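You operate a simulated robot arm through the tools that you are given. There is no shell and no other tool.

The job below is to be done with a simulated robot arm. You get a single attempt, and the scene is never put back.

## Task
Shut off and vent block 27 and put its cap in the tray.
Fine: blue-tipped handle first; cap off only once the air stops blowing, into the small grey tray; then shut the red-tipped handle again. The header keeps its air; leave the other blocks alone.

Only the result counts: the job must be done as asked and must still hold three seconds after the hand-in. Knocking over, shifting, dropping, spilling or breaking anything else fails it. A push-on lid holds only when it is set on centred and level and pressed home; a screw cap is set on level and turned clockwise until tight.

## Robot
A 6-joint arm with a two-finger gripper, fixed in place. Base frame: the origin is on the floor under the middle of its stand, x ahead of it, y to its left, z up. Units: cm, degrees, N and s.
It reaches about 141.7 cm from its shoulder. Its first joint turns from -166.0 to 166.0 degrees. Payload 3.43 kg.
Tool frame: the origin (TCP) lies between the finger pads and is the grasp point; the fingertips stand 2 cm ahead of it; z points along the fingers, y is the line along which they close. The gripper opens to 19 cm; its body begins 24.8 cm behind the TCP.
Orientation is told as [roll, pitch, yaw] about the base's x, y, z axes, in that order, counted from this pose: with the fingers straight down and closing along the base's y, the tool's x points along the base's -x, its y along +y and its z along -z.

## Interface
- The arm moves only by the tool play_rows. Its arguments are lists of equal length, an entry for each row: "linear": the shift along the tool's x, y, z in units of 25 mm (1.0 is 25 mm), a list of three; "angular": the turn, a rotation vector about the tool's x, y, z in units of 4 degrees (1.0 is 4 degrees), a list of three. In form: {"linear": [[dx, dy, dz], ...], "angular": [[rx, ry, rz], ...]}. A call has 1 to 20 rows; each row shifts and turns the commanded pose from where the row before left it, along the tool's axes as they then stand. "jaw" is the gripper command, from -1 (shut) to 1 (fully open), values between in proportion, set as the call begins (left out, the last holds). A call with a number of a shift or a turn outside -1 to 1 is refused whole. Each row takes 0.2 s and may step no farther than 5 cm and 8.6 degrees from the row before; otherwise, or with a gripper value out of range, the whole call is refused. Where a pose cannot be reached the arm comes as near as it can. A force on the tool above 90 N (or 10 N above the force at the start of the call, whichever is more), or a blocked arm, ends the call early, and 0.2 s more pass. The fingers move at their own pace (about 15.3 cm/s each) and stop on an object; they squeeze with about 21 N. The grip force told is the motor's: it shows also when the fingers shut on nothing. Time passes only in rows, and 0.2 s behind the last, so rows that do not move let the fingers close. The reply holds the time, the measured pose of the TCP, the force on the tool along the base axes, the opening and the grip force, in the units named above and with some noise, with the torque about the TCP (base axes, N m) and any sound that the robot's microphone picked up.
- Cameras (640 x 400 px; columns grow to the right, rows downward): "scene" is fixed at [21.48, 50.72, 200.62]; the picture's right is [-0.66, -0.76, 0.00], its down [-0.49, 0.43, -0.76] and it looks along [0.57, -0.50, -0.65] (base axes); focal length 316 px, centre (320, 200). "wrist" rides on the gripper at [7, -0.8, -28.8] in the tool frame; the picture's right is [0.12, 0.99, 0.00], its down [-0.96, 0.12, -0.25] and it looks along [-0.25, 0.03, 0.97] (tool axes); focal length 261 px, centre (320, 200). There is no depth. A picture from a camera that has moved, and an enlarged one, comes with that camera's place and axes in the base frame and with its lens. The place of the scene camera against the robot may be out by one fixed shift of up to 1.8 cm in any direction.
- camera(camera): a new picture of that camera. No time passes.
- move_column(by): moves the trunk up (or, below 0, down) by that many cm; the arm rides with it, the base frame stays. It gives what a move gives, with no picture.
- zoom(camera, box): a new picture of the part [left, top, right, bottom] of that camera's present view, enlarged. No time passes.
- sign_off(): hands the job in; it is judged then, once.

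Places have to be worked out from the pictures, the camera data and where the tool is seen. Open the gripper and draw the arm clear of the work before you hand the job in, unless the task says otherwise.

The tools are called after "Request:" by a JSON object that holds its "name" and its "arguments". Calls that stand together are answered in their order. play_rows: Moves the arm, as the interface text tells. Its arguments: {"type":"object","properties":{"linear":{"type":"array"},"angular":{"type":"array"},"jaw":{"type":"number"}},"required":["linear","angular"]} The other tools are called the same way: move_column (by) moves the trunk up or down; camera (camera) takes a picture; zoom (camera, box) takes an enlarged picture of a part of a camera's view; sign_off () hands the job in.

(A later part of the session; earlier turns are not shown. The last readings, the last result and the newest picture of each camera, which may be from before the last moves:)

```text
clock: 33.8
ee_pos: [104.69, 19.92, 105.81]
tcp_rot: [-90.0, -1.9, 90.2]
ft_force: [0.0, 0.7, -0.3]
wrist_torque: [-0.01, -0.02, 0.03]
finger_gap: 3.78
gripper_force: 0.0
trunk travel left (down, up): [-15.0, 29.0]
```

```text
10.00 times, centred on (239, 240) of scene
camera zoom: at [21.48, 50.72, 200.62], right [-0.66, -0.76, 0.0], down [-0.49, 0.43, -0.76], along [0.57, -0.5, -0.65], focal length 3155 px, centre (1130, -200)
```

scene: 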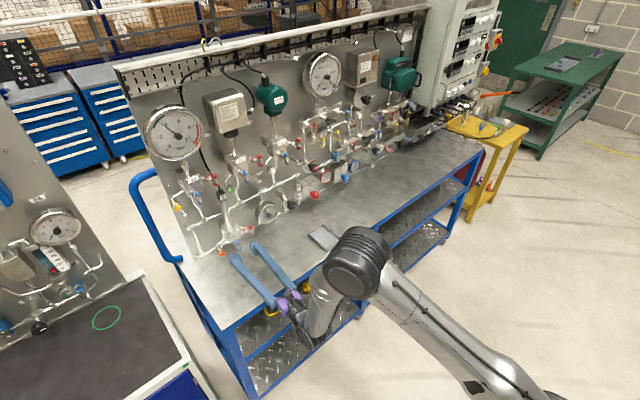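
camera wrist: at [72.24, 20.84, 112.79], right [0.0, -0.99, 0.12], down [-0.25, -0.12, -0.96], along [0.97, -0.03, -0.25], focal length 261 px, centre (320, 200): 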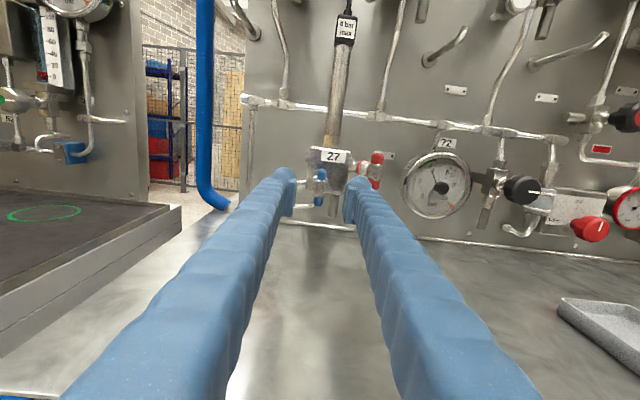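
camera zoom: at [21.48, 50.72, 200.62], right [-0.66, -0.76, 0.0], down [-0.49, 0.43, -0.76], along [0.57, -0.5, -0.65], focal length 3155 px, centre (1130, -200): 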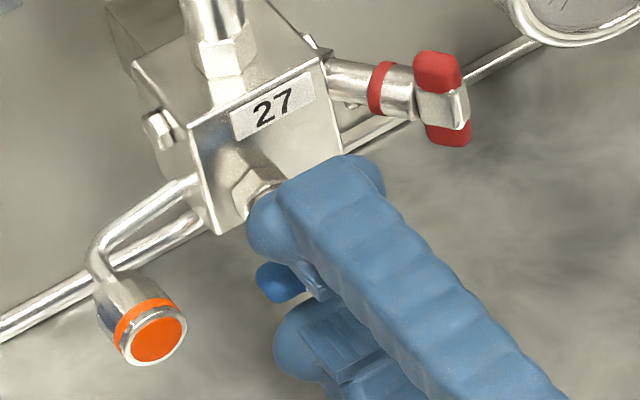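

The blue bar is now horizontal (shut). I back straight out 8 cm and then roll the tool +90° so the fingers close horizontally again for the red bar.

Request:
{"name": "play_rows", "arguments": {"linear": [[0, 0, -0.8], [0, 0, -0.8], [0, 0, -0.8], [0, 0, -0.8], [0, 0, 0]], "angular": [[0, 0, 0], [0, 0, 0], [0, 0, 0], [0, 0, 0], [0, 0, 0]]}}

Request:
{"name": "zoom", "arguments": {"camera": "wrist", "box": [220, 100, 412, 220]}}

Request:
{"name": "zoom", "arguments": {"camera": "scene", "box": [205, 210, 269, 260]}}

```text
clock: 35.0
ee_pos: [96.7, 20.19, 105.94]
tcp_rot: [-90.0, -1.9, 90.1]
ft_force: [-0.1, 0.9, -0.1]
wrist_torque: [-0.02, 0.01, 0.0]
finger_gap: 3.79
gripper_force: 0.0
trunk travel left (down, up): [-15.0, 29.0]
```

```text
3.33 times, centred on (316, 160) of wrist
camera zoom: at [68.06, 13.17, 106.63], right [0.0, -0.09, -1.0], down [-0.25, 0.96, -0.08], along [0.97, 0.25, -0.02], focal length 869 px, centre (333, 333)
```

zoom: 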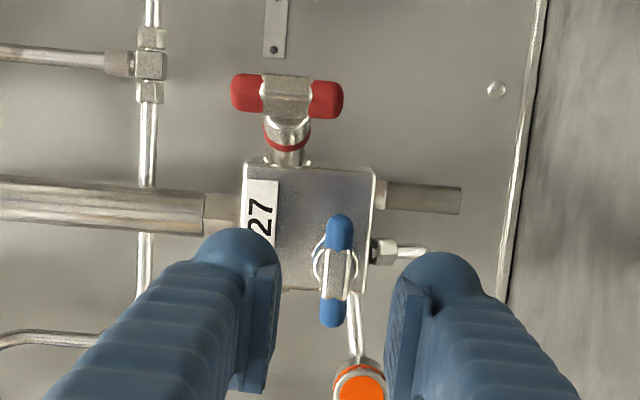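

```text
8.00 times, centred on (237, 235) of scene
camera zoom: at [21.48, 50.72, 200.62], right [-0.66, -0.76, 0.0], down [-0.49, 0.43, -0.76], along [0.57, -0.5, -0.65], focal length 2524 px, centre (984, -80)
```

zoom: 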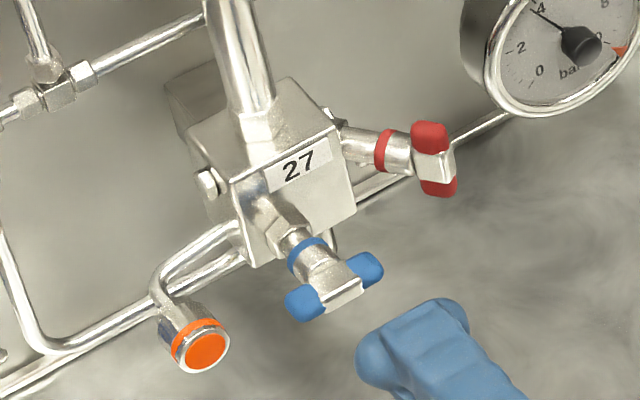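

Blue is clearly crosswise now and the gauge still reads ~4 bar. I roll the tool by +88°.

Request:
{"name": "play_rows", "arguments": {"linear": [[0, 0, 0], [0, 0, 0], [0, 0, 0], [0, 0, 0], [0, 0, 0], [0, 0, 0], [0, 0, 0], [0, 0, 0], [0, 0, 0], [0, 0, 0], [0, 0, 0], [0, 0, 0], [0, 0, 0], [0, 0, 0], [0, 0, 0], [0, 0, 0], [0, 0, 0], [0, 0, 0], [0, 0, 0], [0, 0, 0]], "angular": [[0, 0, 1], [0, 0, 1], [0, 0, 1], [0, 0, 1], [0, 0, 1], [0, 0, 1], [0, 0, 1], [0, 0, 1], [0, 0, 1], [0, 0, 1], [0, 0, 1], [0, 0, 1], [0, 0, 1], [0, 0, 1], [0, 0, 1], [0, 0, 1], [0, 0, 1], [0, 0, 1], [0, 0, 1], [0, 0, 1]]}}

Request:
{"name": "play_rows", "arguments": {"linear": [[0, 0, 0], [0, 0, 0], [-0.18, -0.96, 0.24], [-0.18, -0.96, 0.24], [-0.18, -0.96, 0.24], [-0.18, -0.96, 0.24], [-0.18, -0.96, 0.24], [-0.18, -0.96, 0.24], [0, 0, 0]], "angular": [[0, 0, 1], [0, 0, 1], [0, 0, 0], [0, 0, 0], [0, 0, 0], [0, 0, 0], [0, 0, 0], [0, 0, 0], [0, 0, 0]]}}

Request:
{"name": "camera", "arguments": {"camera": "wrist"}}

```text
clock: 39.2
ee_pos: [96.72, 19.98, 105.89]
tcp_rot: [-90.3, -81.9, 90.2]
ft_force: [-0.1, 0.9, -0.3]
wrist_torque: [0.0, -0.01, 0.01]
finger_gap: 3.8
gripper_force: 0.1
trunk travel left (down, up): [-15.0, 29.0]
```

```text
clock: 41.2
ee_pos: [99.62, 11.81, 110.47]
tcp_rot: [-87.1, -85.1, 84.8]
ft_force: [0.0, -0.1, 0.4]
wrist_torque: [-0.03, -0.02, 0.01]
finger_gap: 3.8
gripper_force: 0.1
out of reach, approached as far as the arm can: row 1, 2, 5, 6, 7, 8
trunk travel left (down, up): [-15.0, 29.0]
```

```text
taken
camera wrist: at [70.81, 11.58, 103.57], right [0.04, 0.98, -0.2], down [-0.24, 0.21, 0.95], along [0.97, 0.01, 0.24], focal length 261 px, centre (320, 200)
```

wrist: 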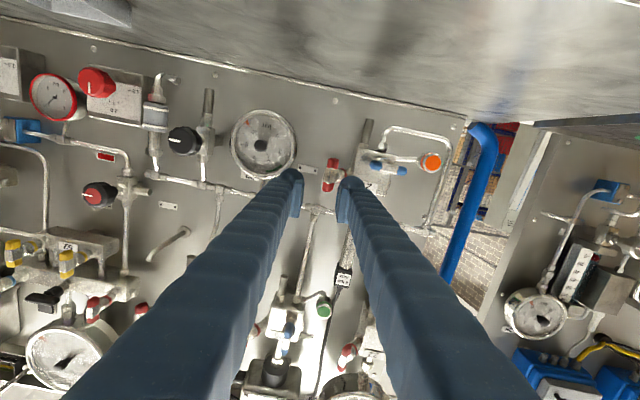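

The last joint runs out of range just before "tool x down", so I use "tool x up" for the red bar instead. I roll back -176° in free space here.

Request:
{"name": "play_rows", "arguments": {"linear": [[0, 0, -0.4], [0, 0, -0.4], [0, 0, 0], [0, 0, 0], [0, 0, 0], [0, 0, 0], [0, 0, 0], [0, 0, 0], [0, 0, 0], [0, 0, 0], [0, 0, 0], [0, 0, 0], [0, 0, 0], [0, 0, 0], [0, 0, 0], [0, 0, 0], [0, 0, 0], [0, 0, 0], [0, 0, 0], [0, 0, 0]], "angular": [[0, 0, -1], [0, 0, -1], [0, 0, -1], [0, 0, -1], [0, 0, -1], [0, 0, -1], [0, 0, -1], [0, 0, -1], [0, 0, -1], [0, 0, -1], [0, 0, -1], [0, 0, -1], [0, 0, -1], [0, 0, -1], [0, 0, -1], [0, 0, -1], [0, 0, -1], [0, 0, -1], [0, 0, -1], [0, 0, -1]]}}

Request:
{"name": "play_rows", "arguments": {"linear": [[0, 0, 0], [0, 0, 0], [0, 0, 0], [0, 0, 0], [0, 0, 0], [0, 0, 0], [0, 0, 0], [0, 0, 0], [0, 0, 0], [0, 0, 0], [0, 0, 0], [0, 0, 0], [0, 0, 0], [0, 0, 0], [0, 0, 0], [0, 0, 0], [0, 0, 0], [0, 0, 0], [0, 0, 0], [0, 0, 0]], "angular": [[0, 0, -1], [0, 0, -1], [0, 0, -1], [0, 0, -1], [0, 0, -1], [0, 0, -1], [0, 0, -1], [0, 0, -1], [0, 0, -1], [0, 0, -1], [0, 0, -1], [0, 0, -1], [0, 0, -1], [0, 0, -1], [0, 0, -1], [0, 0, -1], [0, 0, -1], [0, 0, -1], [0, 0, -1], [0, 0, -1]]}}

Request:
{"name": "camera", "arguments": {"camera": "wrist"}}

```text
clock: 45.4
ee_pos: [97.18, 13.77, 110.55]
tcp_rot: [-89.8, -4.7, 89.3]
ft_force: [-0.4, 0.0, -0.5]
wrist_torque: [0.01, 0.01, 0.03]
finger_gap: 3.79
gripper_force: 0.0
out of reach, approached as far as the arm can: row 1, 2
trunk travel left (down, up): [-15.0, 29.0]
```

```text
clock: 49.6
ee_pos: [97.19, 13.68, 110.53]
tcp_rot: [-89.1, 75.3, 90.1]
ft_force: [0.2, 0.0, 0.2]
wrist_torque: [0.01, 0.0, -0.04]
finger_gap: 3.81
gripper_force: 0.1
trunk travel left (down, up): [-15.0, 29.0]
```

```text
taken
camera wrist: at [68.33, 13.24, 117.73], right [-0.01, -0.99, -0.14], down [-0.25, 0.14, -0.96], along [0.97, 0.02, -0.25], focal length 261 px, centre (320, 200)
```

wrist: 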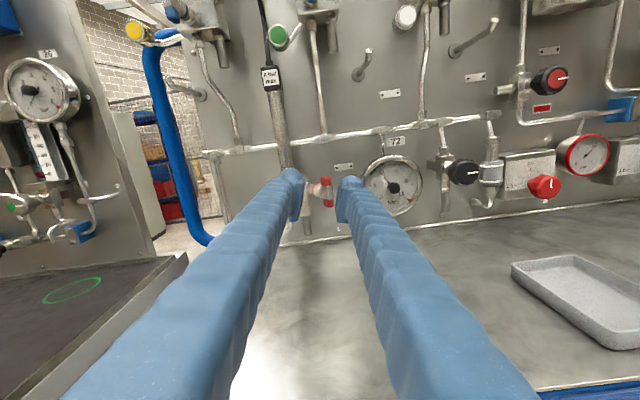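

No reach problem on this side. I finish the roll, then yaw +45° so the tool lines up with the red stem's axis.

Request:
{"name": "play_rows", "arguments": {"linear": [[0, 0, 0], [0, 0, 0], [0, 0, 0], [0, 0, 0], [0, 0, 0], [0, 0, 0], [0, 0, 0], [0, 0, 0], [0, 0, 0], [0, 0, 0], [0, 0, 0], [0, 0, 0], [0, 0, 0], [0, 0, 0], [0, 0, 0], [0, 0, 0]], "angular": [[0, 0, -0.925], [0, 0, -0.925], [0, 0, -0.925], [0, 0, -0.925], [0.94, 0, 0], [0.94, 0, 0], [0.94, 0, 0], [0.94, 0, 0], [0.94, 0, 0], [0.94, 0, 0], [0.94, 0, 0], [0.94, 0, 0], [0.94, 0, 0], [0.94, 0, 0], [0.94, 0, 0], [0.94, 0, 0]]}}

Request:
{"name": "camera", "arguments": {"camera": "wrist"}}

```text
clock: 53.0
ee_pos: [97.09, 13.83, 110.56]
tcp_rot: [14.2, 89.8, -166.6]
ft_force: [-1.0, 0.1, 0.3]
wrist_torque: [-0.02, 0.01, 0.02]
finger_gap: 3.79
gripper_force: 0.1
out of reach, approached as far as the arm can: row 5, 6, 7, 8, 9, 10, 11, 12, 13, 14, 15, 16
trunk travel left (down, up): [-15.0, 29.0]
```

```text
taken
camera wrist: at [68.32, 15.1, 117.78], right [-0.01, -0.99, 0.12], down [-0.25, -0.11, -0.96], along [0.97, -0.04, -0.25], focal length 261 px, centre (320, 200)
```

wrist: 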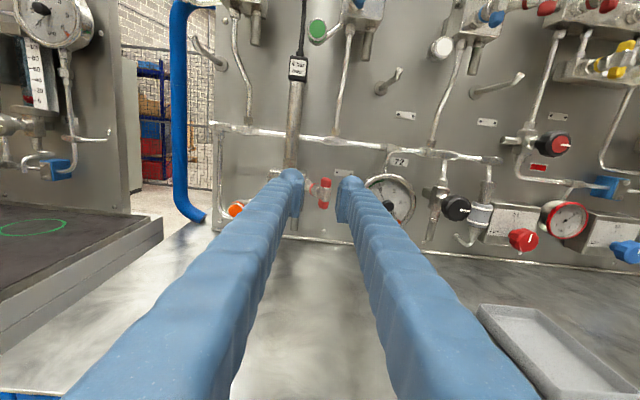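

The yaw to +45° is refused by a joint limit (tool stayed at yaw 0). I look at the arm's configuration in the scene before choosing another way to turn the red bar.

Request:
{"name": "camera", "arguments": {"camera": "scene"}}

Request:
{"name": "zoom", "arguments": {"camera": "wrist", "box": [270, 150, 390, 230]}}

```text
taken
```

scene: 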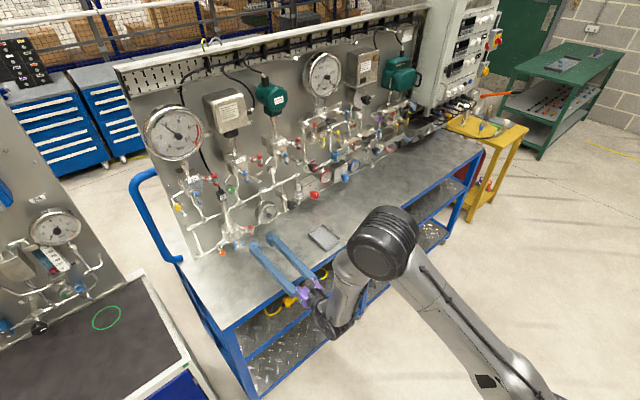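

```text
5.00 times, centred on (330, 190) of wrist
camera zoom: at [68.32, 15.1, 117.78], right [-0.01, -0.99, 0.12], down [-0.25, -0.11, -0.96], along [0.97, -0.04, -0.25], focal length 1303 px, centre (270, 250)
```

zoom: 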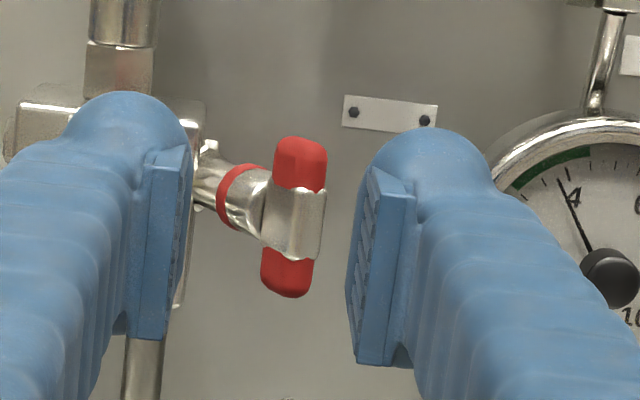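

Yaw is limited to about 0°, so gripping the 45° red stem along its axis won't work from here. Instead I will use the closed fingers as a pusher: push the top of the red bar left, then press it down to the stop (counter-clockwise = open). I roll +90° so the closed fingers are stacked vertically (narrow sideways).

Request:
{"name": "play_rows", "arguments": {"linear": [[0, 0, 0], [0, 0, 0], [0, 0, 0], [0, 0, 0], [0, 0, 0], [0, 0, 0], [0, 0, 0], [0, 0, 0], [0, 0, 0], [0, 0, 0], [0, 0, 0], [0, 0, 0], [0, 0, 0], [0, 0, 0], [0, 0, 0], [0, 0, 0], [0, 0, 0], [0, 0, 0], [0, 0, 0], [0, 0, 0]], "angular": [[0, 0, 1], [0, 0, 1], [0, 0, 1], [0, 0, 1], [0, 0, 1], [0, 0, 1], [0, 0, 1], [0, 0, 1], [0, 0, 1], [0, 0, 1], [0, 0, 1], [0, 0, 1], [0, 0, 1], [0, 0, 1], [0, 0, 1], [0, 0, 1], [0, 0, 1], [0, 0, 1], [0, 0, 1], [0, 0, 1]], "jaw": -1}}

Request:
{"name": "play_rows", "arguments": {"linear": [[0, 0, 0], [0, 0, 0], [0, 0, 0]], "angular": [[0, 0, 1], [0, 0, 1], [0, 0, 0.5]]}}

Request:
{"name": "camera", "arguments": {"camera": "wrist"}}

Request:
{"name": "zoom", "arguments": {"camera": "scene", "box": [205, 210, 333, 310]}}

```text
clock: 57.2
ee_pos: [97.17, 13.64, 110.48]
tcp_rot: [-89.8, 10.0, 89.2]
ft_force: [-0.2, -0.2, 0.2]
wrist_torque: [0.05, -0.03, -0.01]
finger_gap: 0.0
gripper_force: 20.6
trunk travel left (down, up): [-15.0, 29.0]
```

```text
clock: 58.0
ee_pos: [97.19, 13.72, 110.49]
tcp_rot: [-89.8, 0.0, 89.2]
ft_force: [-0.1, 0.3, 1.8]
wrist_torque: [0.02, 0.0, -0.04]
finger_gap: 0.0
gripper_force: 21.2
trunk travel left (down, up): [-15.0, 29.0]
```

```text
taken
camera wrist: at [68.22, 7.15, 111.48], right [-0.01, -0.12, -0.99], down [-0.23, 0.97, -0.11], along [0.97, 0.23, -0.03], focal length 261 px, centre (320, 200)
```

wrist: 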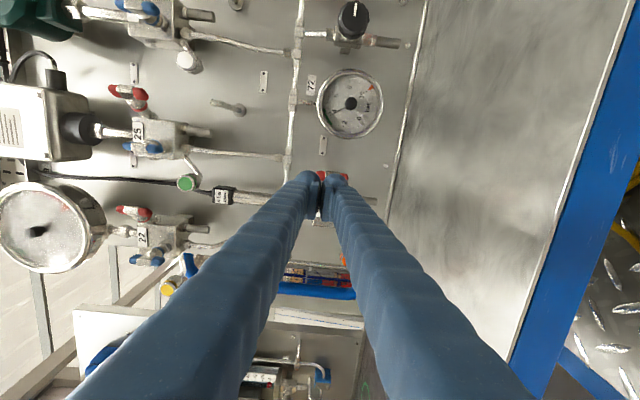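

```text
4.00 times, centred on (269, 260) of scene
camera zoom: at [21.48, 50.72, 200.62], right [-0.66, -0.76, 0.0], down [-0.49, 0.43, -0.76], along [0.57, -0.5, -0.65], focal length 1262 px, centre (524, -40)
```

zoom: 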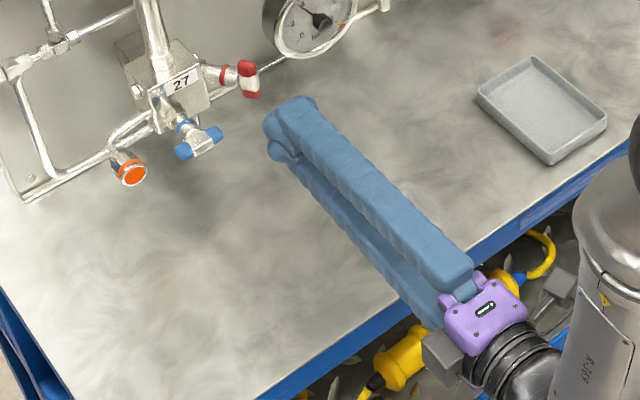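

The closed fingers are now stacked vertically. I zoom on the tips and the red bar.

Request:
{"name": "zoom", "arguments": {"camera": "wrist", "box": [264, 140, 392, 220]}}

Request:
{"name": "zoom", "arguments": {"camera": "scene", "box": [225, 210, 305, 270]}}

```text
5.00 times, centred on (328, 180) of wrist
camera zoom: at [68.22, 7.15, 111.48], right [-0.01, -0.12, -0.99], down [-0.23, 0.97, -0.11], along [0.97, 0.23, -0.03], focal length 1303 px, centre (280, 300)
```

zoom: 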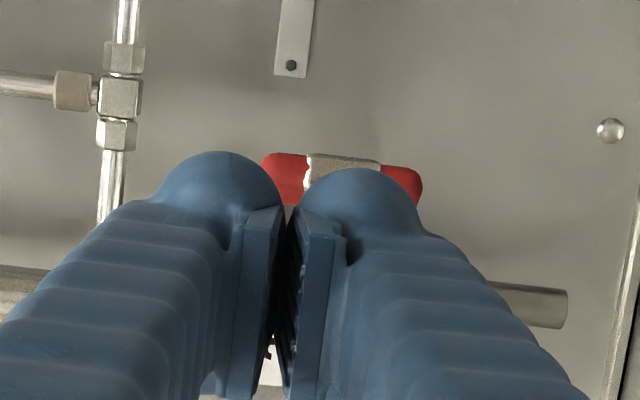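

```text
6.67 times, centred on (265, 240) of scene
camera zoom: at [21.48, 50.72, 200.62], right [-0.66, -0.76, 0.0], down [-0.49, 0.43, -0.76], along [0.57, -0.5, -0.65], focal length 2103 px, centre (687, -67)
```

zoom: 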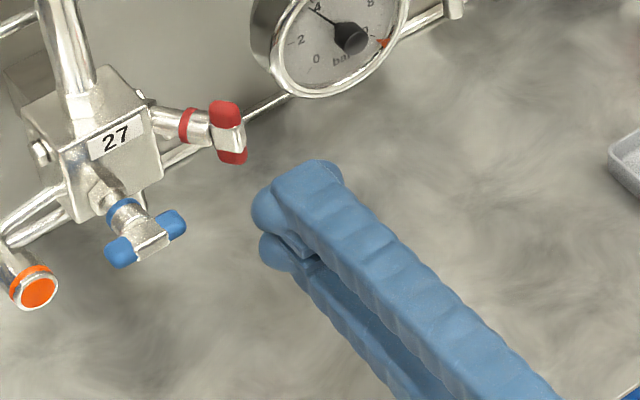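

I yaw the tool -8° (feasible direction) and move to the right of the red bar, with the fingers' lower edge at about z 110, above the stem collar.

Request:
{"name": "play_rows", "arguments": {"linear": [[0, 0, 0], [0, 0, 0], [0.446, -0.25, 0.453], [0.446, -0.25, 0.453], [0.446, -0.25, 0.453], [0.446, -0.25, 0.453], [0, 0, 0]], "angular": [[0, 1, 0], [0, 1, 0], [0, 0, 0], [0, 0, 0], [0, 0, 0], [0, 0, 0], [0, 0, 0]]}}

Request:
{"name": "zoom", "arguments": {"camera": "wrist", "box": [240, 120, 400, 220]}}

Request:
{"name": "zoom", "arguments": {"camera": "scene", "box": [215, 205, 279, 255]}}

```text
clock: 59.6
ee_pos: [101.06, 8.55, 112.96]
tcp_rot: [-89.7, 0.1, 81.4]
ft_force: [-0.4, -0.5, 0.6]
wrist_torque: [0.0, -0.03, 0.02]
finger_gap: 0.0
gripper_force: 20.9
trunk travel left (down, up): [-15.0, 29.0]
```

```text
4.00 times, centred on (320, 170) of wrist
camera zoom: at [71.43, 6.08, 113.95], right [-0.02, -0.12, -0.99], down [-0.1, 0.99, -0.12], along [0.99, 0.1, -0.03], focal length 1043 px, centre (320, 320)
```

zoom: 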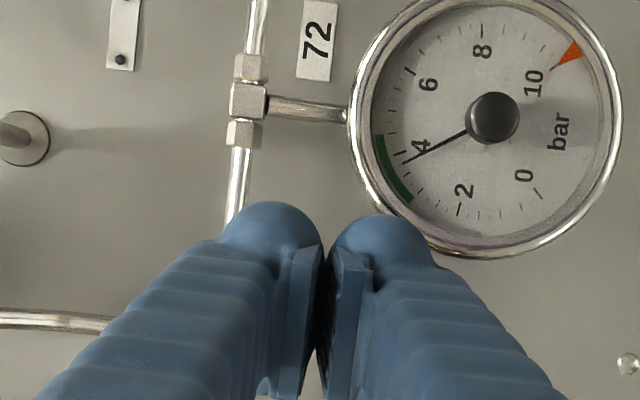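

```text
8.00 times, centred on (247, 230) of scene
camera zoom: at [21.48, 50.72, 200.62], right [-0.66, -0.76, 0.0], down [-0.49, 0.43, -0.76], along [0.57, -0.5, -0.65], focal length 2524 px, centre (904, -40)
```

zoom: 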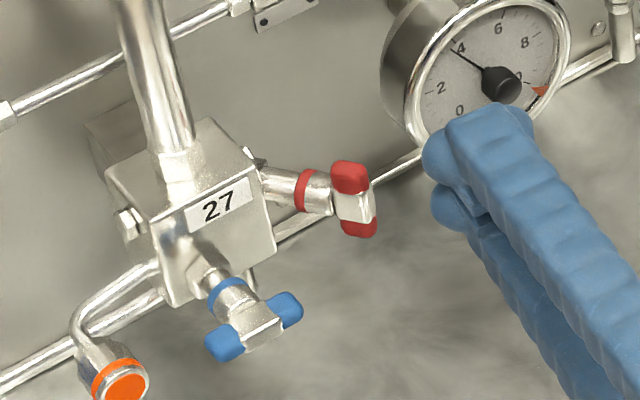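

The header gauge (rim y up to ~7, front x ≈ 111.5) stays clear if the fingertips stay below x ≈ 109.5. I slide forward so the tips reach x ≈ 108.7 beside the red bar.

Request:
{"name": "play_rows", "arguments": {"linear": [[-0.085, 0, 0.564], [-0.085, 0, 0.564], [-0.085, 0, 0.564], [-0.085, 0, 0.564], [0, 0, 0]], "angular": [[0, 0, 0], [0, 0, 0], [0, 0, 0], [0, 0, 0], [0, 0, 0]]}}

Request:
{"name": "zoom", "arguments": {"camera": "scene", "box": [215, 205, 279, 255]}}

Request:
{"name": "zoom", "arguments": {"camera": "wrist", "box": [240, 120, 400, 220]}}

```text
clock: 60.8
ee_pos: [106.68, 8.55, 113.16]
tcp_rot: [-89.7, 0.1, 81.3]
ft_force: [-0.8, 1.2, -0.1]
wrist_torque: [0.01, -0.02, 0.03]
finger_gap: 0.05
gripper_force: 21.2
trunk travel left (down, up): [-15.0, 29.0]
```

```text
8.00 times, centred on (247, 230) of scene
camera zoom: at [21.48, 50.72, 200.62], right [-0.66, -0.76, 0.0], down [-0.49, 0.43, -0.76], along [0.57, -0.5, -0.65], focal length 2524 px, centre (904, -40)
```

zoom: 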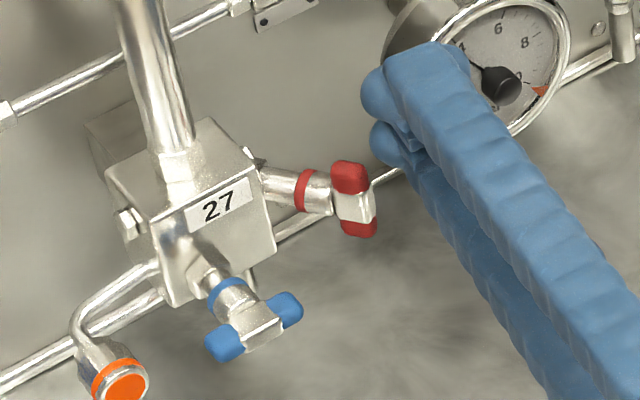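

```text
4.00 times, centred on (320, 170) of wrist
camera zoom: at [77.04, 6.04, 114.08], right [-0.02, -0.12, -0.99], down [-0.1, 0.99, -0.12], along [0.99, 0.1, -0.03], focal length 1043 px, centre (320, 320)
```

zoom: 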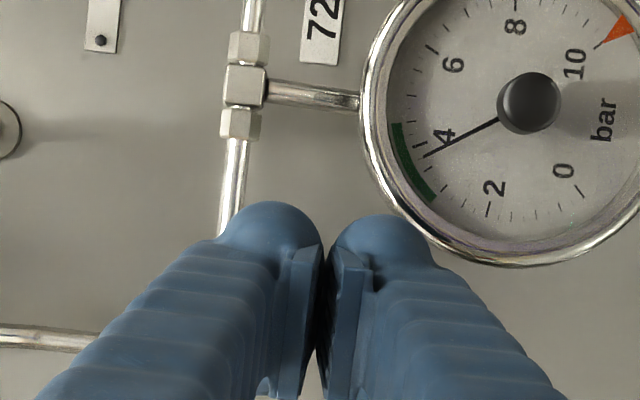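

Now I push toward +y in small steps and watch forces and sound.

Request:
{"name": "play_rows", "arguments": {"linear": [[-0.198, 0, -0.03], [-0.198, 0, -0.03], [-0.198, 0, -0.03], [-0.198, 0, -0.03], [0, 0, 0]], "angular": [[0, 0, 0], [0, 0, 0], [0, 0, 0], [0, 0, 0], [0, 0, 0]]}}

Request:
{"name": "zoom", "arguments": {"camera": "scene", "box": [215, 205, 279, 255]}}

```text
clock: 62.0
ee_pos: [106.56, 10.29, 113.32]
tcp_rot: [-89.9, 0.0, 81.2]
ft_force: [-3.5, -10.9, 6.4]
wrist_torque: [-0.2, 0.09, 0.03]
finger_gap: 0.01
gripper_force: 20.9
trunk travel left (down, up): [-15.0, 29.0]
```

```text
8.00 times, centred on (247, 230) of scene
camera zoom: at [21.48, 50.72, 200.62], right [-0.66, -0.76, 0.0], down [-0.49, 0.43, -0.76], along [0.57, -0.5, -0.65], focal length 2524 px, centre (904, -40)
```

zoom: 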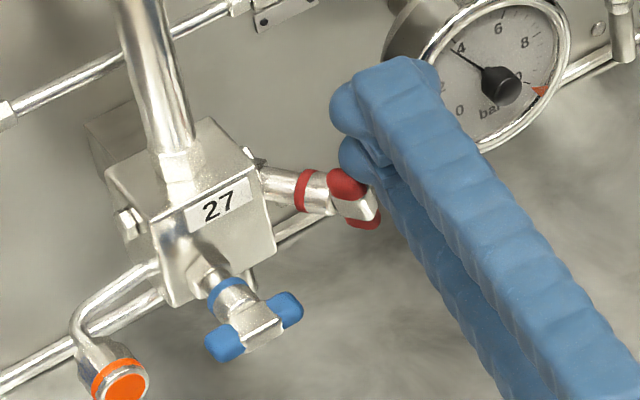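

The bar top is leaning left as intended (reaction ~11 N). I continue pushing +y with a slight pull-back in x.

Request:
{"name": "play_rows", "arguments": {"linear": [[-0.186, 0, -0.109], [-0.186, 0, -0.109], [0, 0, 0]], "angular": [[0, 0, 0], [0, 0, 0], [0, 0, 0]]}}

Request:
{"name": "zoom", "arguments": {"camera": "scene", "box": [215, 205, 279, 255]}}

```text
clock: 62.8
ee_pos: [106.13, 11.74, 112.89]
tcp_rot: [-89.7, 0.0, 81.4]
ft_force: [0.5, 0.3, -0.7]
wrist_torque: [0.01, 0.02, -0.01]
finger_gap: 0.0
gripper_force: 21.0
trunk travel left (down, up): [-15.0, 29.0]
```

```text
8.00 times, centred on (247, 230) of scene
camera zoom: at [21.48, 50.72, 200.62], right [-0.66, -0.76, 0.0], down [-0.49, 0.43, -0.76], along [0.57, -0.5, -0.65], focal length 2524 px, centre (904, -40)
```

zoom: 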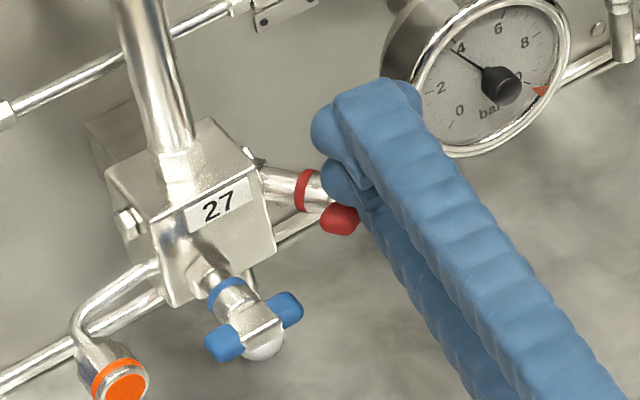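

Force dropped to zero and the bar now leans well over. I look closer at the red bar and at something whitish by the blue bar.

Request:
{"name": "zoom", "arguments": {"camera": "scene", "box": [235, 220, 267, 245]}}

Request:
{"name": "zoom", "arguments": {"camera": "wrist", "box": [240, 120, 400, 280]}}

Request:
{"name": "camera", "arguments": {"camera": "scene"}}

```text
16.00 times, centred on (251, 232) of scene
camera zoom: at [21.48, 50.72, 200.62], right [-0.66, -0.76, 0.0], down [-0.49, 0.43, -0.76], along [0.57, -0.5, -0.65], focal length 5048 px, centre (1424, -320)
```

zoom: 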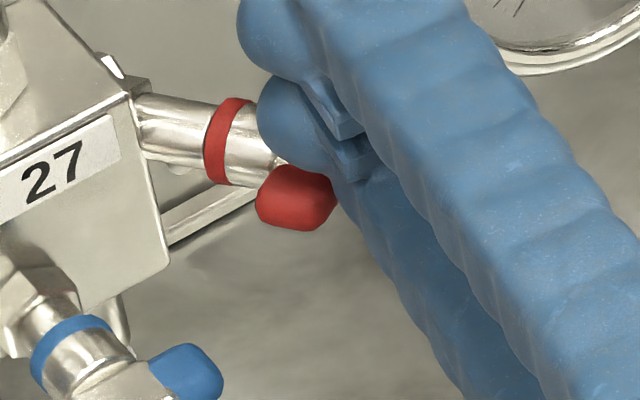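

```text
2.50 times, centred on (320, 200) of wrist
camera zoom: at [76.57, 9.16, 113.93], right [-0.02, -0.12, -0.99], down [-0.1, 0.99, -0.12], along [0.99, 0.1, -0.04], focal length 652 px, centre (320, 200)
```

zoom: 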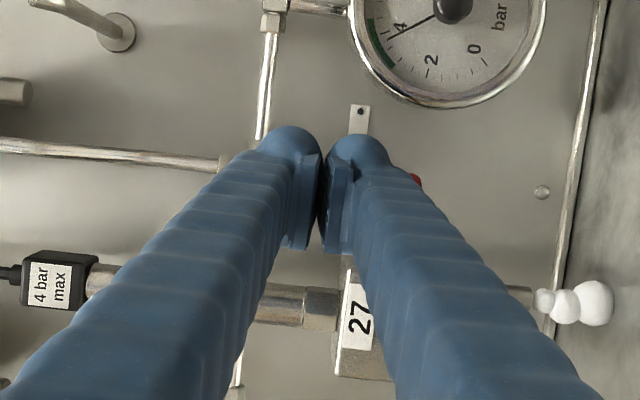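

```text
taken
```

scene: 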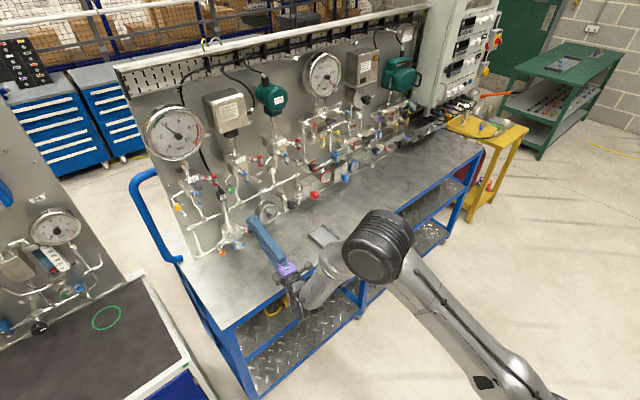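

White puffs are coming from the block's vent stub: the red valve is open enough and air is blowing. I hold still and wait, then check again.

Request:
{"name": "play_rows", "arguments": {"linear": [[0, 0, 0], [0, 0, 0], [0, 0, 0], [0, 0, 0], [0, 0, 0], [0, 0, 0], [0, 0, 0], [0, 0, 0], [0, 0, 0], [0, 0, 0]], "angular": [[0, 0, 0], [0, 0, 0], [0, 0, 0], [0, 0, 0], [0, 0, 0], [0, 0, 0], [0, 0, 0], [0, 0, 0], [0, 0, 0], [0, 0, 0]]}}

Request:
{"name": "zoom", "arguments": {"camera": "wrist", "box": [240, 120, 400, 280]}}

Request:
{"name": "zoom", "arguments": {"camera": "scene", "box": [215, 205, 279, 255]}}

```text
clock: 65.0
ee_pos: [106.27, 11.6, 112.92]
tcp_rot: [-89.8, 0.1, 81.2]
ft_force: [0.1, -0.6, -0.5]
wrist_torque: [0.01, -0.04, -0.02]
finger_gap: 0.0
gripper_force: 21.0
trunk travel left (down, up): [-15.0, 29.0]
```

```text
2.50 times, centred on (320, 200) of wrist
camera zoom: at [76.59, 9.11, 113.96], right [-0.02, -0.12, -0.99], down [-0.1, 0.99, -0.12], along [0.99, 0.1, -0.03], focal length 652 px, centre (320, 200)
```

zoom: 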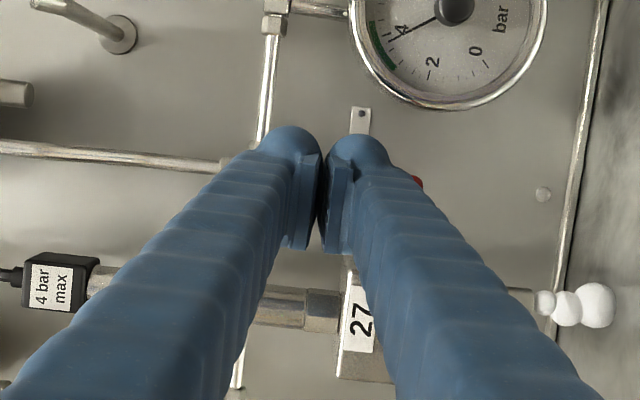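

```text
8.00 times, centred on (247, 230) of scene
camera zoom: at [21.48, 50.72, 200.62], right [-0.66, -0.76, 0.0], down [-0.49, 0.43, -0.76], along [0.57, -0.5, -0.65], focal length 2524 px, centre (904, -40)
```

zoom: 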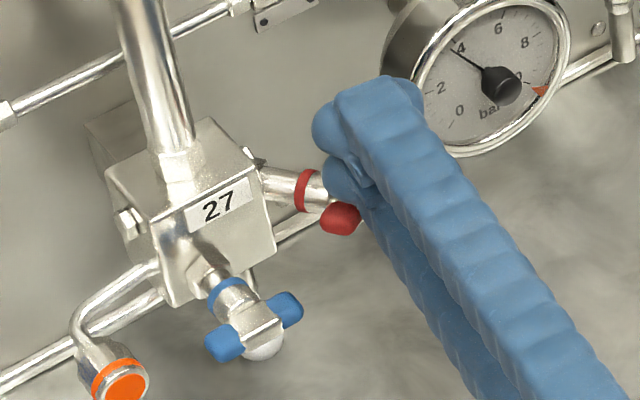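

Still puffing; the header gauge holds at 4 bar. I wait another 4 s.

Request:
{"name": "play_rows", "arguments": {"linear": [[0, 0, 0], [0, 0, 0], [0, 0, 0], [0, 0, 0], [0, 0, 0], [0, 0, 0], [0, 0, 0], [0, 0, 0], [0, 0, 0], [0, 0, 0], [0, 0, 0], [0, 0, 0], [0, 0, 0], [0, 0, 0], [0, 0, 0], [0, 0, 0], [0, 0, 0], [0, 0, 0], [0, 0, 0], [0, 0, 0]], "angular": [[0, 0, 0], [0, 0, 0], [0, 0, 0], [0, 0, 0], [0, 0, 0], [0, 0, 0], [0, 0, 0], [0, 0, 0], [0, 0, 0], [0, 0, 0], [0, 0, 0], [0, 0, 0], [0, 0, 0], [0, 0, 0], [0, 0, 0], [0, 0, 0], [0, 0, 0], [0, 0, 0], [0, 0, 0], [0, 0, 0]]}}

Request:
{"name": "zoom", "arguments": {"camera": "wrist", "box": [240, 120, 400, 280]}}

```text
clock: 69.2
ee_pos: [106.09, 11.51, 112.96]
tcp_rot: [-89.8, 0.3, 81.3]
ft_force: [0.3, 0.4, 0.0]
wrist_torque: [-0.02, -0.03, 0.01]
finger_gap: 0.0
gripper_force: 21.2
trunk travel left (down, up): [-15.0, 29.0]
```

```text
2.50 times, centred on (320, 200) of wrist
camera zoom: at [76.59, 9.09, 113.96], right [-0.02, -0.12, -0.99], down [-0.1, 0.99, -0.12], along [0.99, 0.1, -0.03], focal length 652 px, centre (320, 200)
```

zoom: 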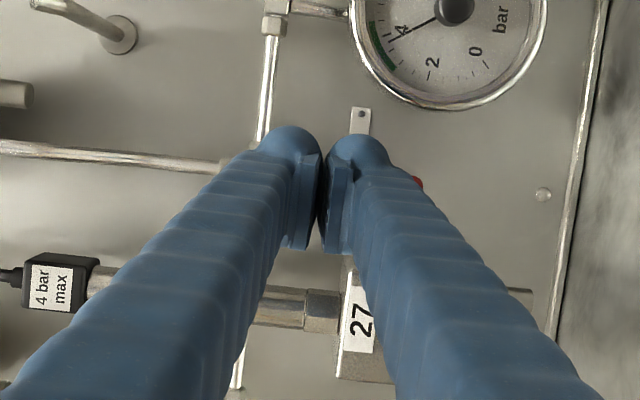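

The puffs have stopped and the header gauge still shows 4 bar, so the block is vented. I lift off the red bar, back out and return the tool to yaw 0.

Request:
{"name": "play_rows", "arguments": {"linear": [[0, -0.4, -0.1], [0, -0.3, -0.4], [0, 0, -0.8], [0, 0, -0.8], [0, 0, -0.8], [0, 0, -0.8], [0, 0, 0], [0, 0, 0], [0, 0, 0]], "angular": [[0, 0, 0], [0, 0, 0], [0, 0, 0], [0, 0, 0], [0, 0, 0], [0, 0, 0], [0, -0.7, 0], [0, -0.7, 0], [0, -0.7, 0]]}}

Request:
{"name": "camera", "arguments": {"camera": "wrist"}}

Request:
{"name": "zoom", "arguments": {"camera": "scene", "box": [205, 210, 269, 260]}}

```text
clock: 71.2
ee_pos: [96.94, 13.22, 114.93]
tcp_rot: [-89.7, -0.1, 89.1]
ft_force: [0.8, 0.4, 0.2]
wrist_torque: [-0.02, 0.02, 0.02]
finger_gap: 0.0
gripper_force: 21.3
trunk travel left (down, up): [-15.0, 29.0]
```

```text
taken
camera wrist: at [68.06, 6.7, 115.9], right [-0.01, -0.12, -0.99], down [-0.23, 0.97, -0.11], along [0.97, 0.23, -0.03], focal length 261 px, centre (320, 200)
```

wrist: 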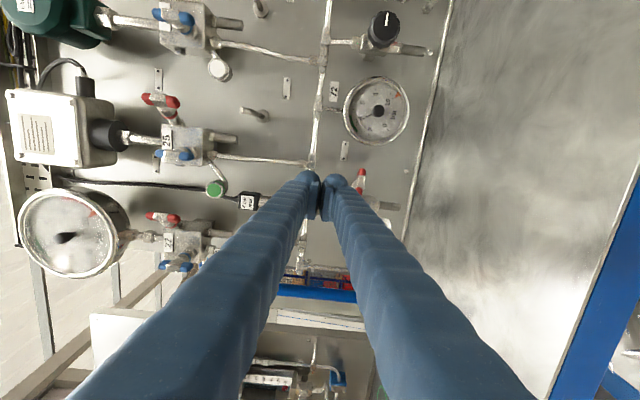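

```text
8.00 times, centred on (237, 235) of scene
camera zoom: at [21.48, 50.72, 200.62], right [-0.66, -0.76, 0.0], down [-0.49, 0.43, -0.76], along [0.57, -0.5, -0.65], focal length 2524 px, centre (984, -80)
```

zoom: 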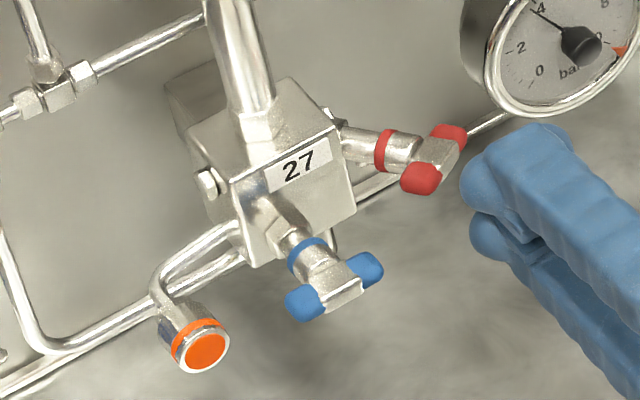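

The red bar is well open. I check near (388,222) in the wrist view for any remaining puff before touching the cap.

Request:
{"name": "zoom", "arguments": {"camera": "wrist", "box": [340, 160, 436, 240]}}

Request:
{"name": "zoom", "arguments": {"camera": "scene", "box": [217, 222, 265, 262]}}

```text
5.00 times, centred on (388, 200) of wrist
camera zoom: at [68.06, 6.7, 115.9], right [-0.01, -0.12, -0.99], down [-0.23, 0.97, -0.11], along [0.97, 0.23, -0.03], focal length 1303 px, centre (-20, 200)
```

zoom: 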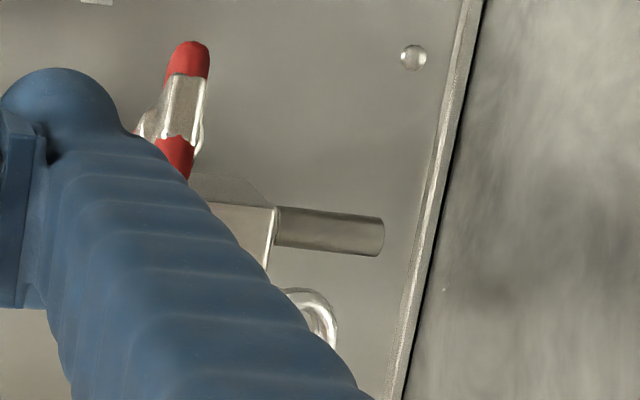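

```text
10.00 times, centred on (241, 242) of scene
camera zoom: at [21.48, 50.72, 200.62], right [-0.66, -0.76, 0.0], down [-0.49, 0.43, -0.76], along [0.57, -0.5, -0.65], focal length 3155 px, centre (1110, -220)
```

zoom: 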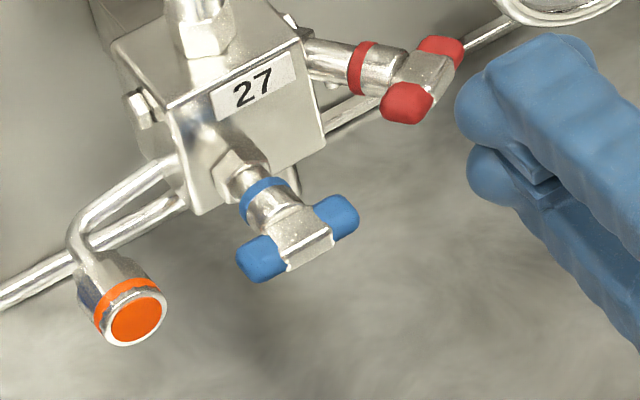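

No more air from the stub. I go to the front of the cap (y 26.4, z 104.2), opening the jaw to 4.5 cm with the fingers above and below it.

Request:
{"name": "play_rows", "arguments": {"linear": [[-0.88, 0.713, 0.16], [-0.88, 0.713, 0.16], [-0.88, 0.713, 0.16], [-0.88, 0.713, 0.16], [-0.88, 0.713, 0.16], [-0.88, 0.713, 0.16], [0, 0, 0]], "angular": [[0, 0, 0], [0, 0, 0], [0, 0, 0], [0, 0, 0], [0, 0, 0], [0, 0, 0], [0, 0, 0]], "jaw": -0.526}}

Request:
{"name": "camera", "arguments": {"camera": "wrist"}}

Request:
{"name": "zoom", "arguments": {"camera": "wrist", "box": [260, 150, 380, 230]}}

Request:
{"name": "zoom", "arguments": {"camera": "scene", "box": [205, 220, 269, 270]}}

```text
clock: 72.8
ee_pos: [99.47, 26.02, 104.06]
tcp_rot: [-89.7, 0.1, 89.7]
ft_force: [-0.2, 0.4, 0.0]
wrist_torque: [0.03, -0.06, -0.1]
finger_gap: 4.48
gripper_force: 0.1
trunk travel left (down, up): [-15.0, 29.0]
```

```text
taken
camera wrist: at [70.56, 19.39, 105.02], right [0.0, -0.12, -0.99], down [-0.24, 0.96, -0.12], along [0.97, 0.24, -0.03], focal length 261 px, centre (320, 200)
```

wrist: 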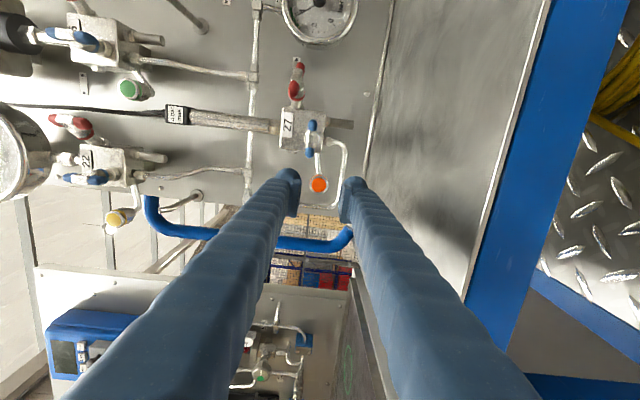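

```text
5.00 times, centred on (320, 190) of wrist
camera zoom: at [70.56, 19.39, 105.02], right [0.0, -0.12, -0.99], down [-0.24, 0.96, -0.12], along [0.97, 0.24, -0.03], focal length 1303 px, centre (320, 250)
```

zoom: 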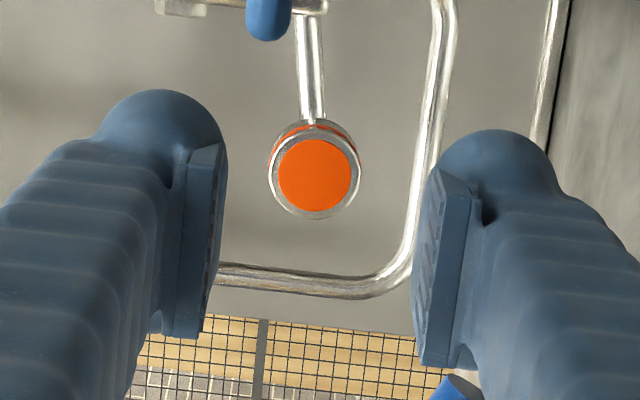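

```text
8.00 times, centred on (237, 245) of scene
camera zoom: at [21.48, 50.72, 200.62], right [-0.66, -0.76, 0.0], down [-0.49, 0.43, -0.76], along [0.57, -0.5, -0.65], focal length 2524 px, centre (984, -160)
```

zoom: 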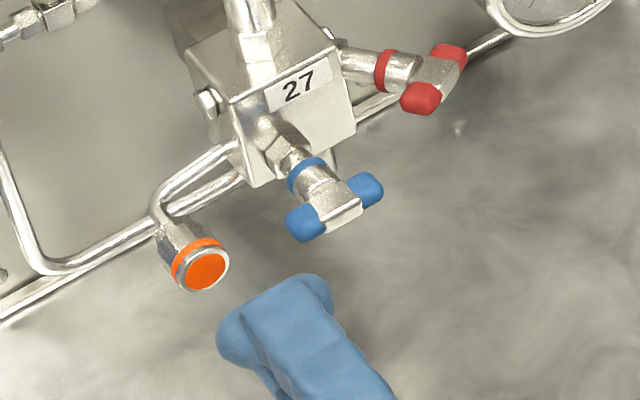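

Cap centre is at about (108.2, 26.5, 104.25). I align and move in so the pads straddle the cap.

Request:
{"name": "play_rows", "arguments": {"linear": [[-0.045, -0.02, 0.7], [-0.045, -0.02, 0.7], [-0.045, -0.02, 0.7], [-0.045, -0.02, 0.7], [0, 0, 0]], "angular": [[0, 0, 0], [0, 0, 0], [0, 0, 0], [0, 0, 0], [0, 0, 0]]}}

Request:
{"name": "zoom", "arguments": {"camera": "wrist", "box": [260, 150, 380, 230]}}

Request:
{"name": "zoom", "arguments": {"camera": "scene", "box": [205, 220, 269, 270]}}

```text
clock: 74.0
ee_pos: [106.61, 26.59, 104.14]
tcp_rot: [-89.8, 0.1, 89.8]
ft_force: [0.4, 0.3, 0.6]
wrist_torque: [0.02, -0.01, 0.0]
finger_gap: 4.5
gripper_force: 0.0
trunk travel left (down, up): [-15.0, 29.0]
```

```text
5.00 times, centred on (320, 190) of wrist
camera zoom: at [77.75, 19.74, 105.21], right [-0.01, -0.12, -0.99], down [-0.24, 0.96, -0.12], along [0.97, 0.24, -0.03], focal length 1303 px, centre (320, 250)
```

zoom: 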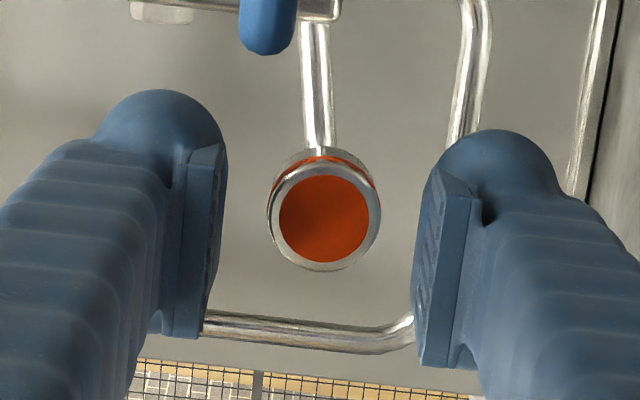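

```text
8.00 times, centred on (237, 245) of scene
camera zoom: at [21.48, 50.72, 200.62], right [-0.66, -0.76, 0.0], down [-0.49, 0.43, -0.76], along [0.57, -0.5, -0.65], focal length 2524 px, centre (984, -160)
```

zoom: 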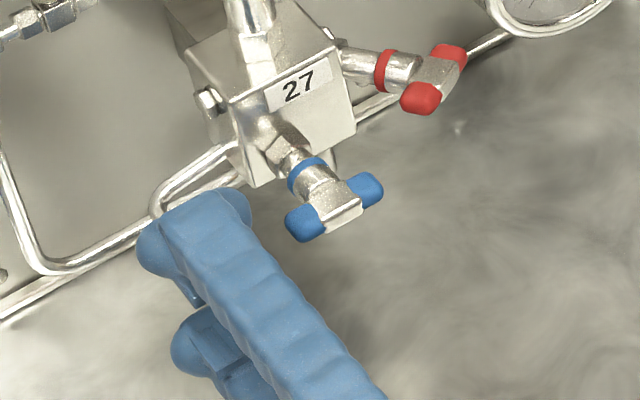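

Centred on the cap. I go 1.4 cm further so the pads cover the front of the cap, then close.

Request:
{"name": "play_rows", "arguments": {"linear": [[0, -0.03, 0.28], [0, 0, 0.28], [0, 0, 0]], "angular": [[0, 0, 0], [0, 0, 0], [0, 0, 0]]}}

Request:
{"name": "play_rows", "arguments": {"linear": [[0, 0, 0], [0, 0, 0], [0, 0, 0]], "angular": [[0, 0, 0], [0, 0, 0], [0, 0, 0]], "jaw": -1}}

Request:
{"name": "zoom", "arguments": {"camera": "wrist", "box": [260, 150, 380, 230]}}

Request:
{"name": "zoom", "arguments": {"camera": "scene", "box": [205, 220, 269, 270]}}

```text
clock: 74.8
ee_pos: [108.0, 26.58, 104.38]
tcp_rot: [-89.8, 0.1, 89.7]
ft_force: [-0.2, 0.4, 0.5]
wrist_torque: [-0.03, 0.0, 0.02]
finger_gap: 4.49
gripper_force: 0.1
trunk travel left (down, up): [-15.0, 29.0]
```

```text
clock: 75.6
ee_pos: [107.95, 26.7, 104.19]
tcp_rot: [-89.7, 0.2, 89.7]
ft_force: [-0.5, -0.2, -0.6]
wrist_torque: [0.01, 0.07, -0.03]
finger_gap: 2.69
gripper_force: 21.2
trunk travel left (down, up): [-15.0, 29.0]
heard: snap
```

```text
5.00 times, centred on (320, 190) of wrist
camera zoom: at [79.18, 19.82, 105.31], right [-0.01, -0.12, -0.99], down [-0.24, 0.96, -0.12], along [0.97, 0.24, -0.03], focal length 1303 px, centre (320, 250)
```

zoom: 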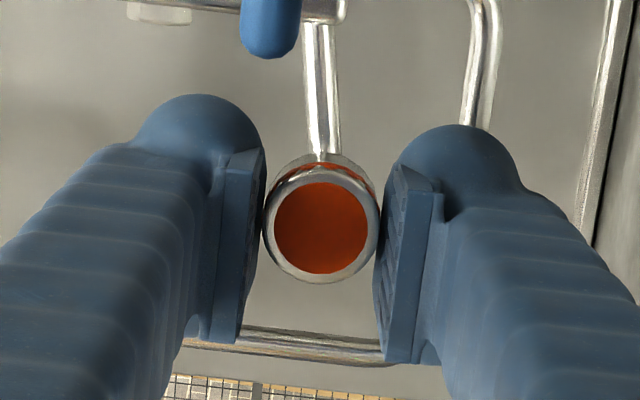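

```text
8.00 times, centred on (237, 245) of scene
camera zoom: at [21.48, 50.72, 200.62], right [-0.66, -0.76, 0.0], down [-0.49, 0.43, -0.76], along [0.57, -0.5, -0.65], focal length 2524 px, centre (984, -160)
```

zoom: 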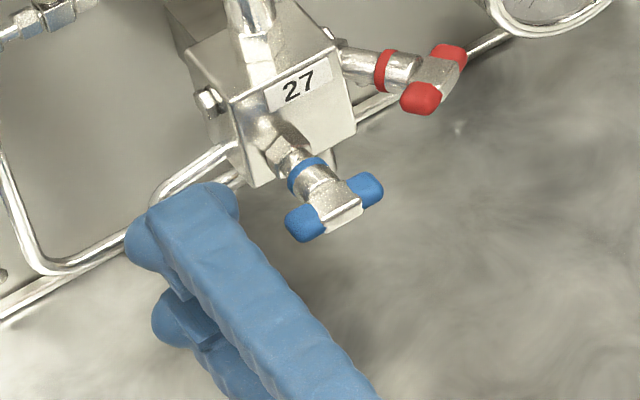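

The jaw holds the 2.69 cm cap and a "snap" was heard - the cap seems to have come free of its seat. I pull it straight back slowly.

Request:
{"name": "play_rows", "arguments": {"linear": [[0, 0, -0.2], [0, 0, -0.2], [0, 0, -0.3], [0, 0, -0.4], [0, 0, 0]], "angular": [[0, 0, 0], [0, 0, 0], [0, 0, 0], [0, 0, 0], [0, 0, 0]]}}

Request:
{"name": "zoom", "arguments": {"camera": "wrist", "box": [260, 150, 380, 230]}}

Request:
{"name": "zoom", "arguments": {"camera": "scene", "box": [205, 220, 269, 270]}}

```text
clock: 76.8
ee_pos: [105.15, 26.57, 104.17]
tcp_rot: [-89.7, 0.0, 89.7]
ft_force: [-0.5, 0.5, 0.7]
wrist_torque: [-0.02, 0.01, -0.02]
finger_gap: 2.7
gripper_force: 20.6
trunk travel left (down, up): [-15.0, 29.0]
```

```text
5.00 times, centred on (320, 190) of wrist
camera zoom: at [76.31, 19.8, 105.27], right [-0.01, -0.12, -0.99], down [-0.24, 0.96, -0.12], along [0.97, 0.24, -0.03], focal length 1303 px, centre (320, 250)
```

zoom: 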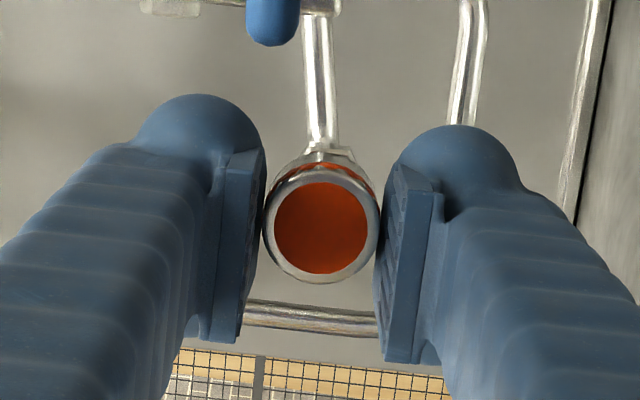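

```text
8.00 times, centred on (237, 245) of scene
camera zoom: at [21.48, 50.72, 200.62], right [-0.66, -0.76, 0.0], down [-0.49, 0.43, -0.76], along [0.57, -0.5, -0.65], focal length 2524 px, centre (984, -160)
```

zoom: 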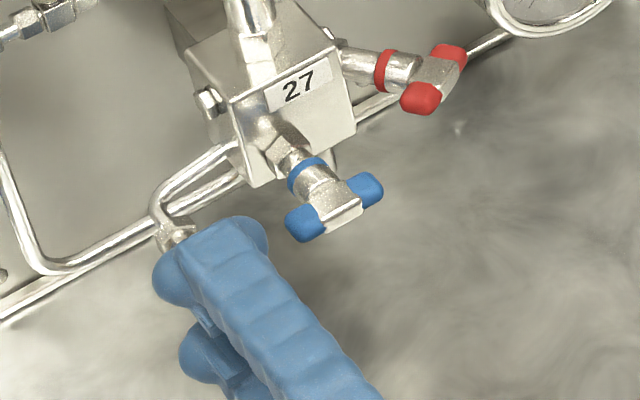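

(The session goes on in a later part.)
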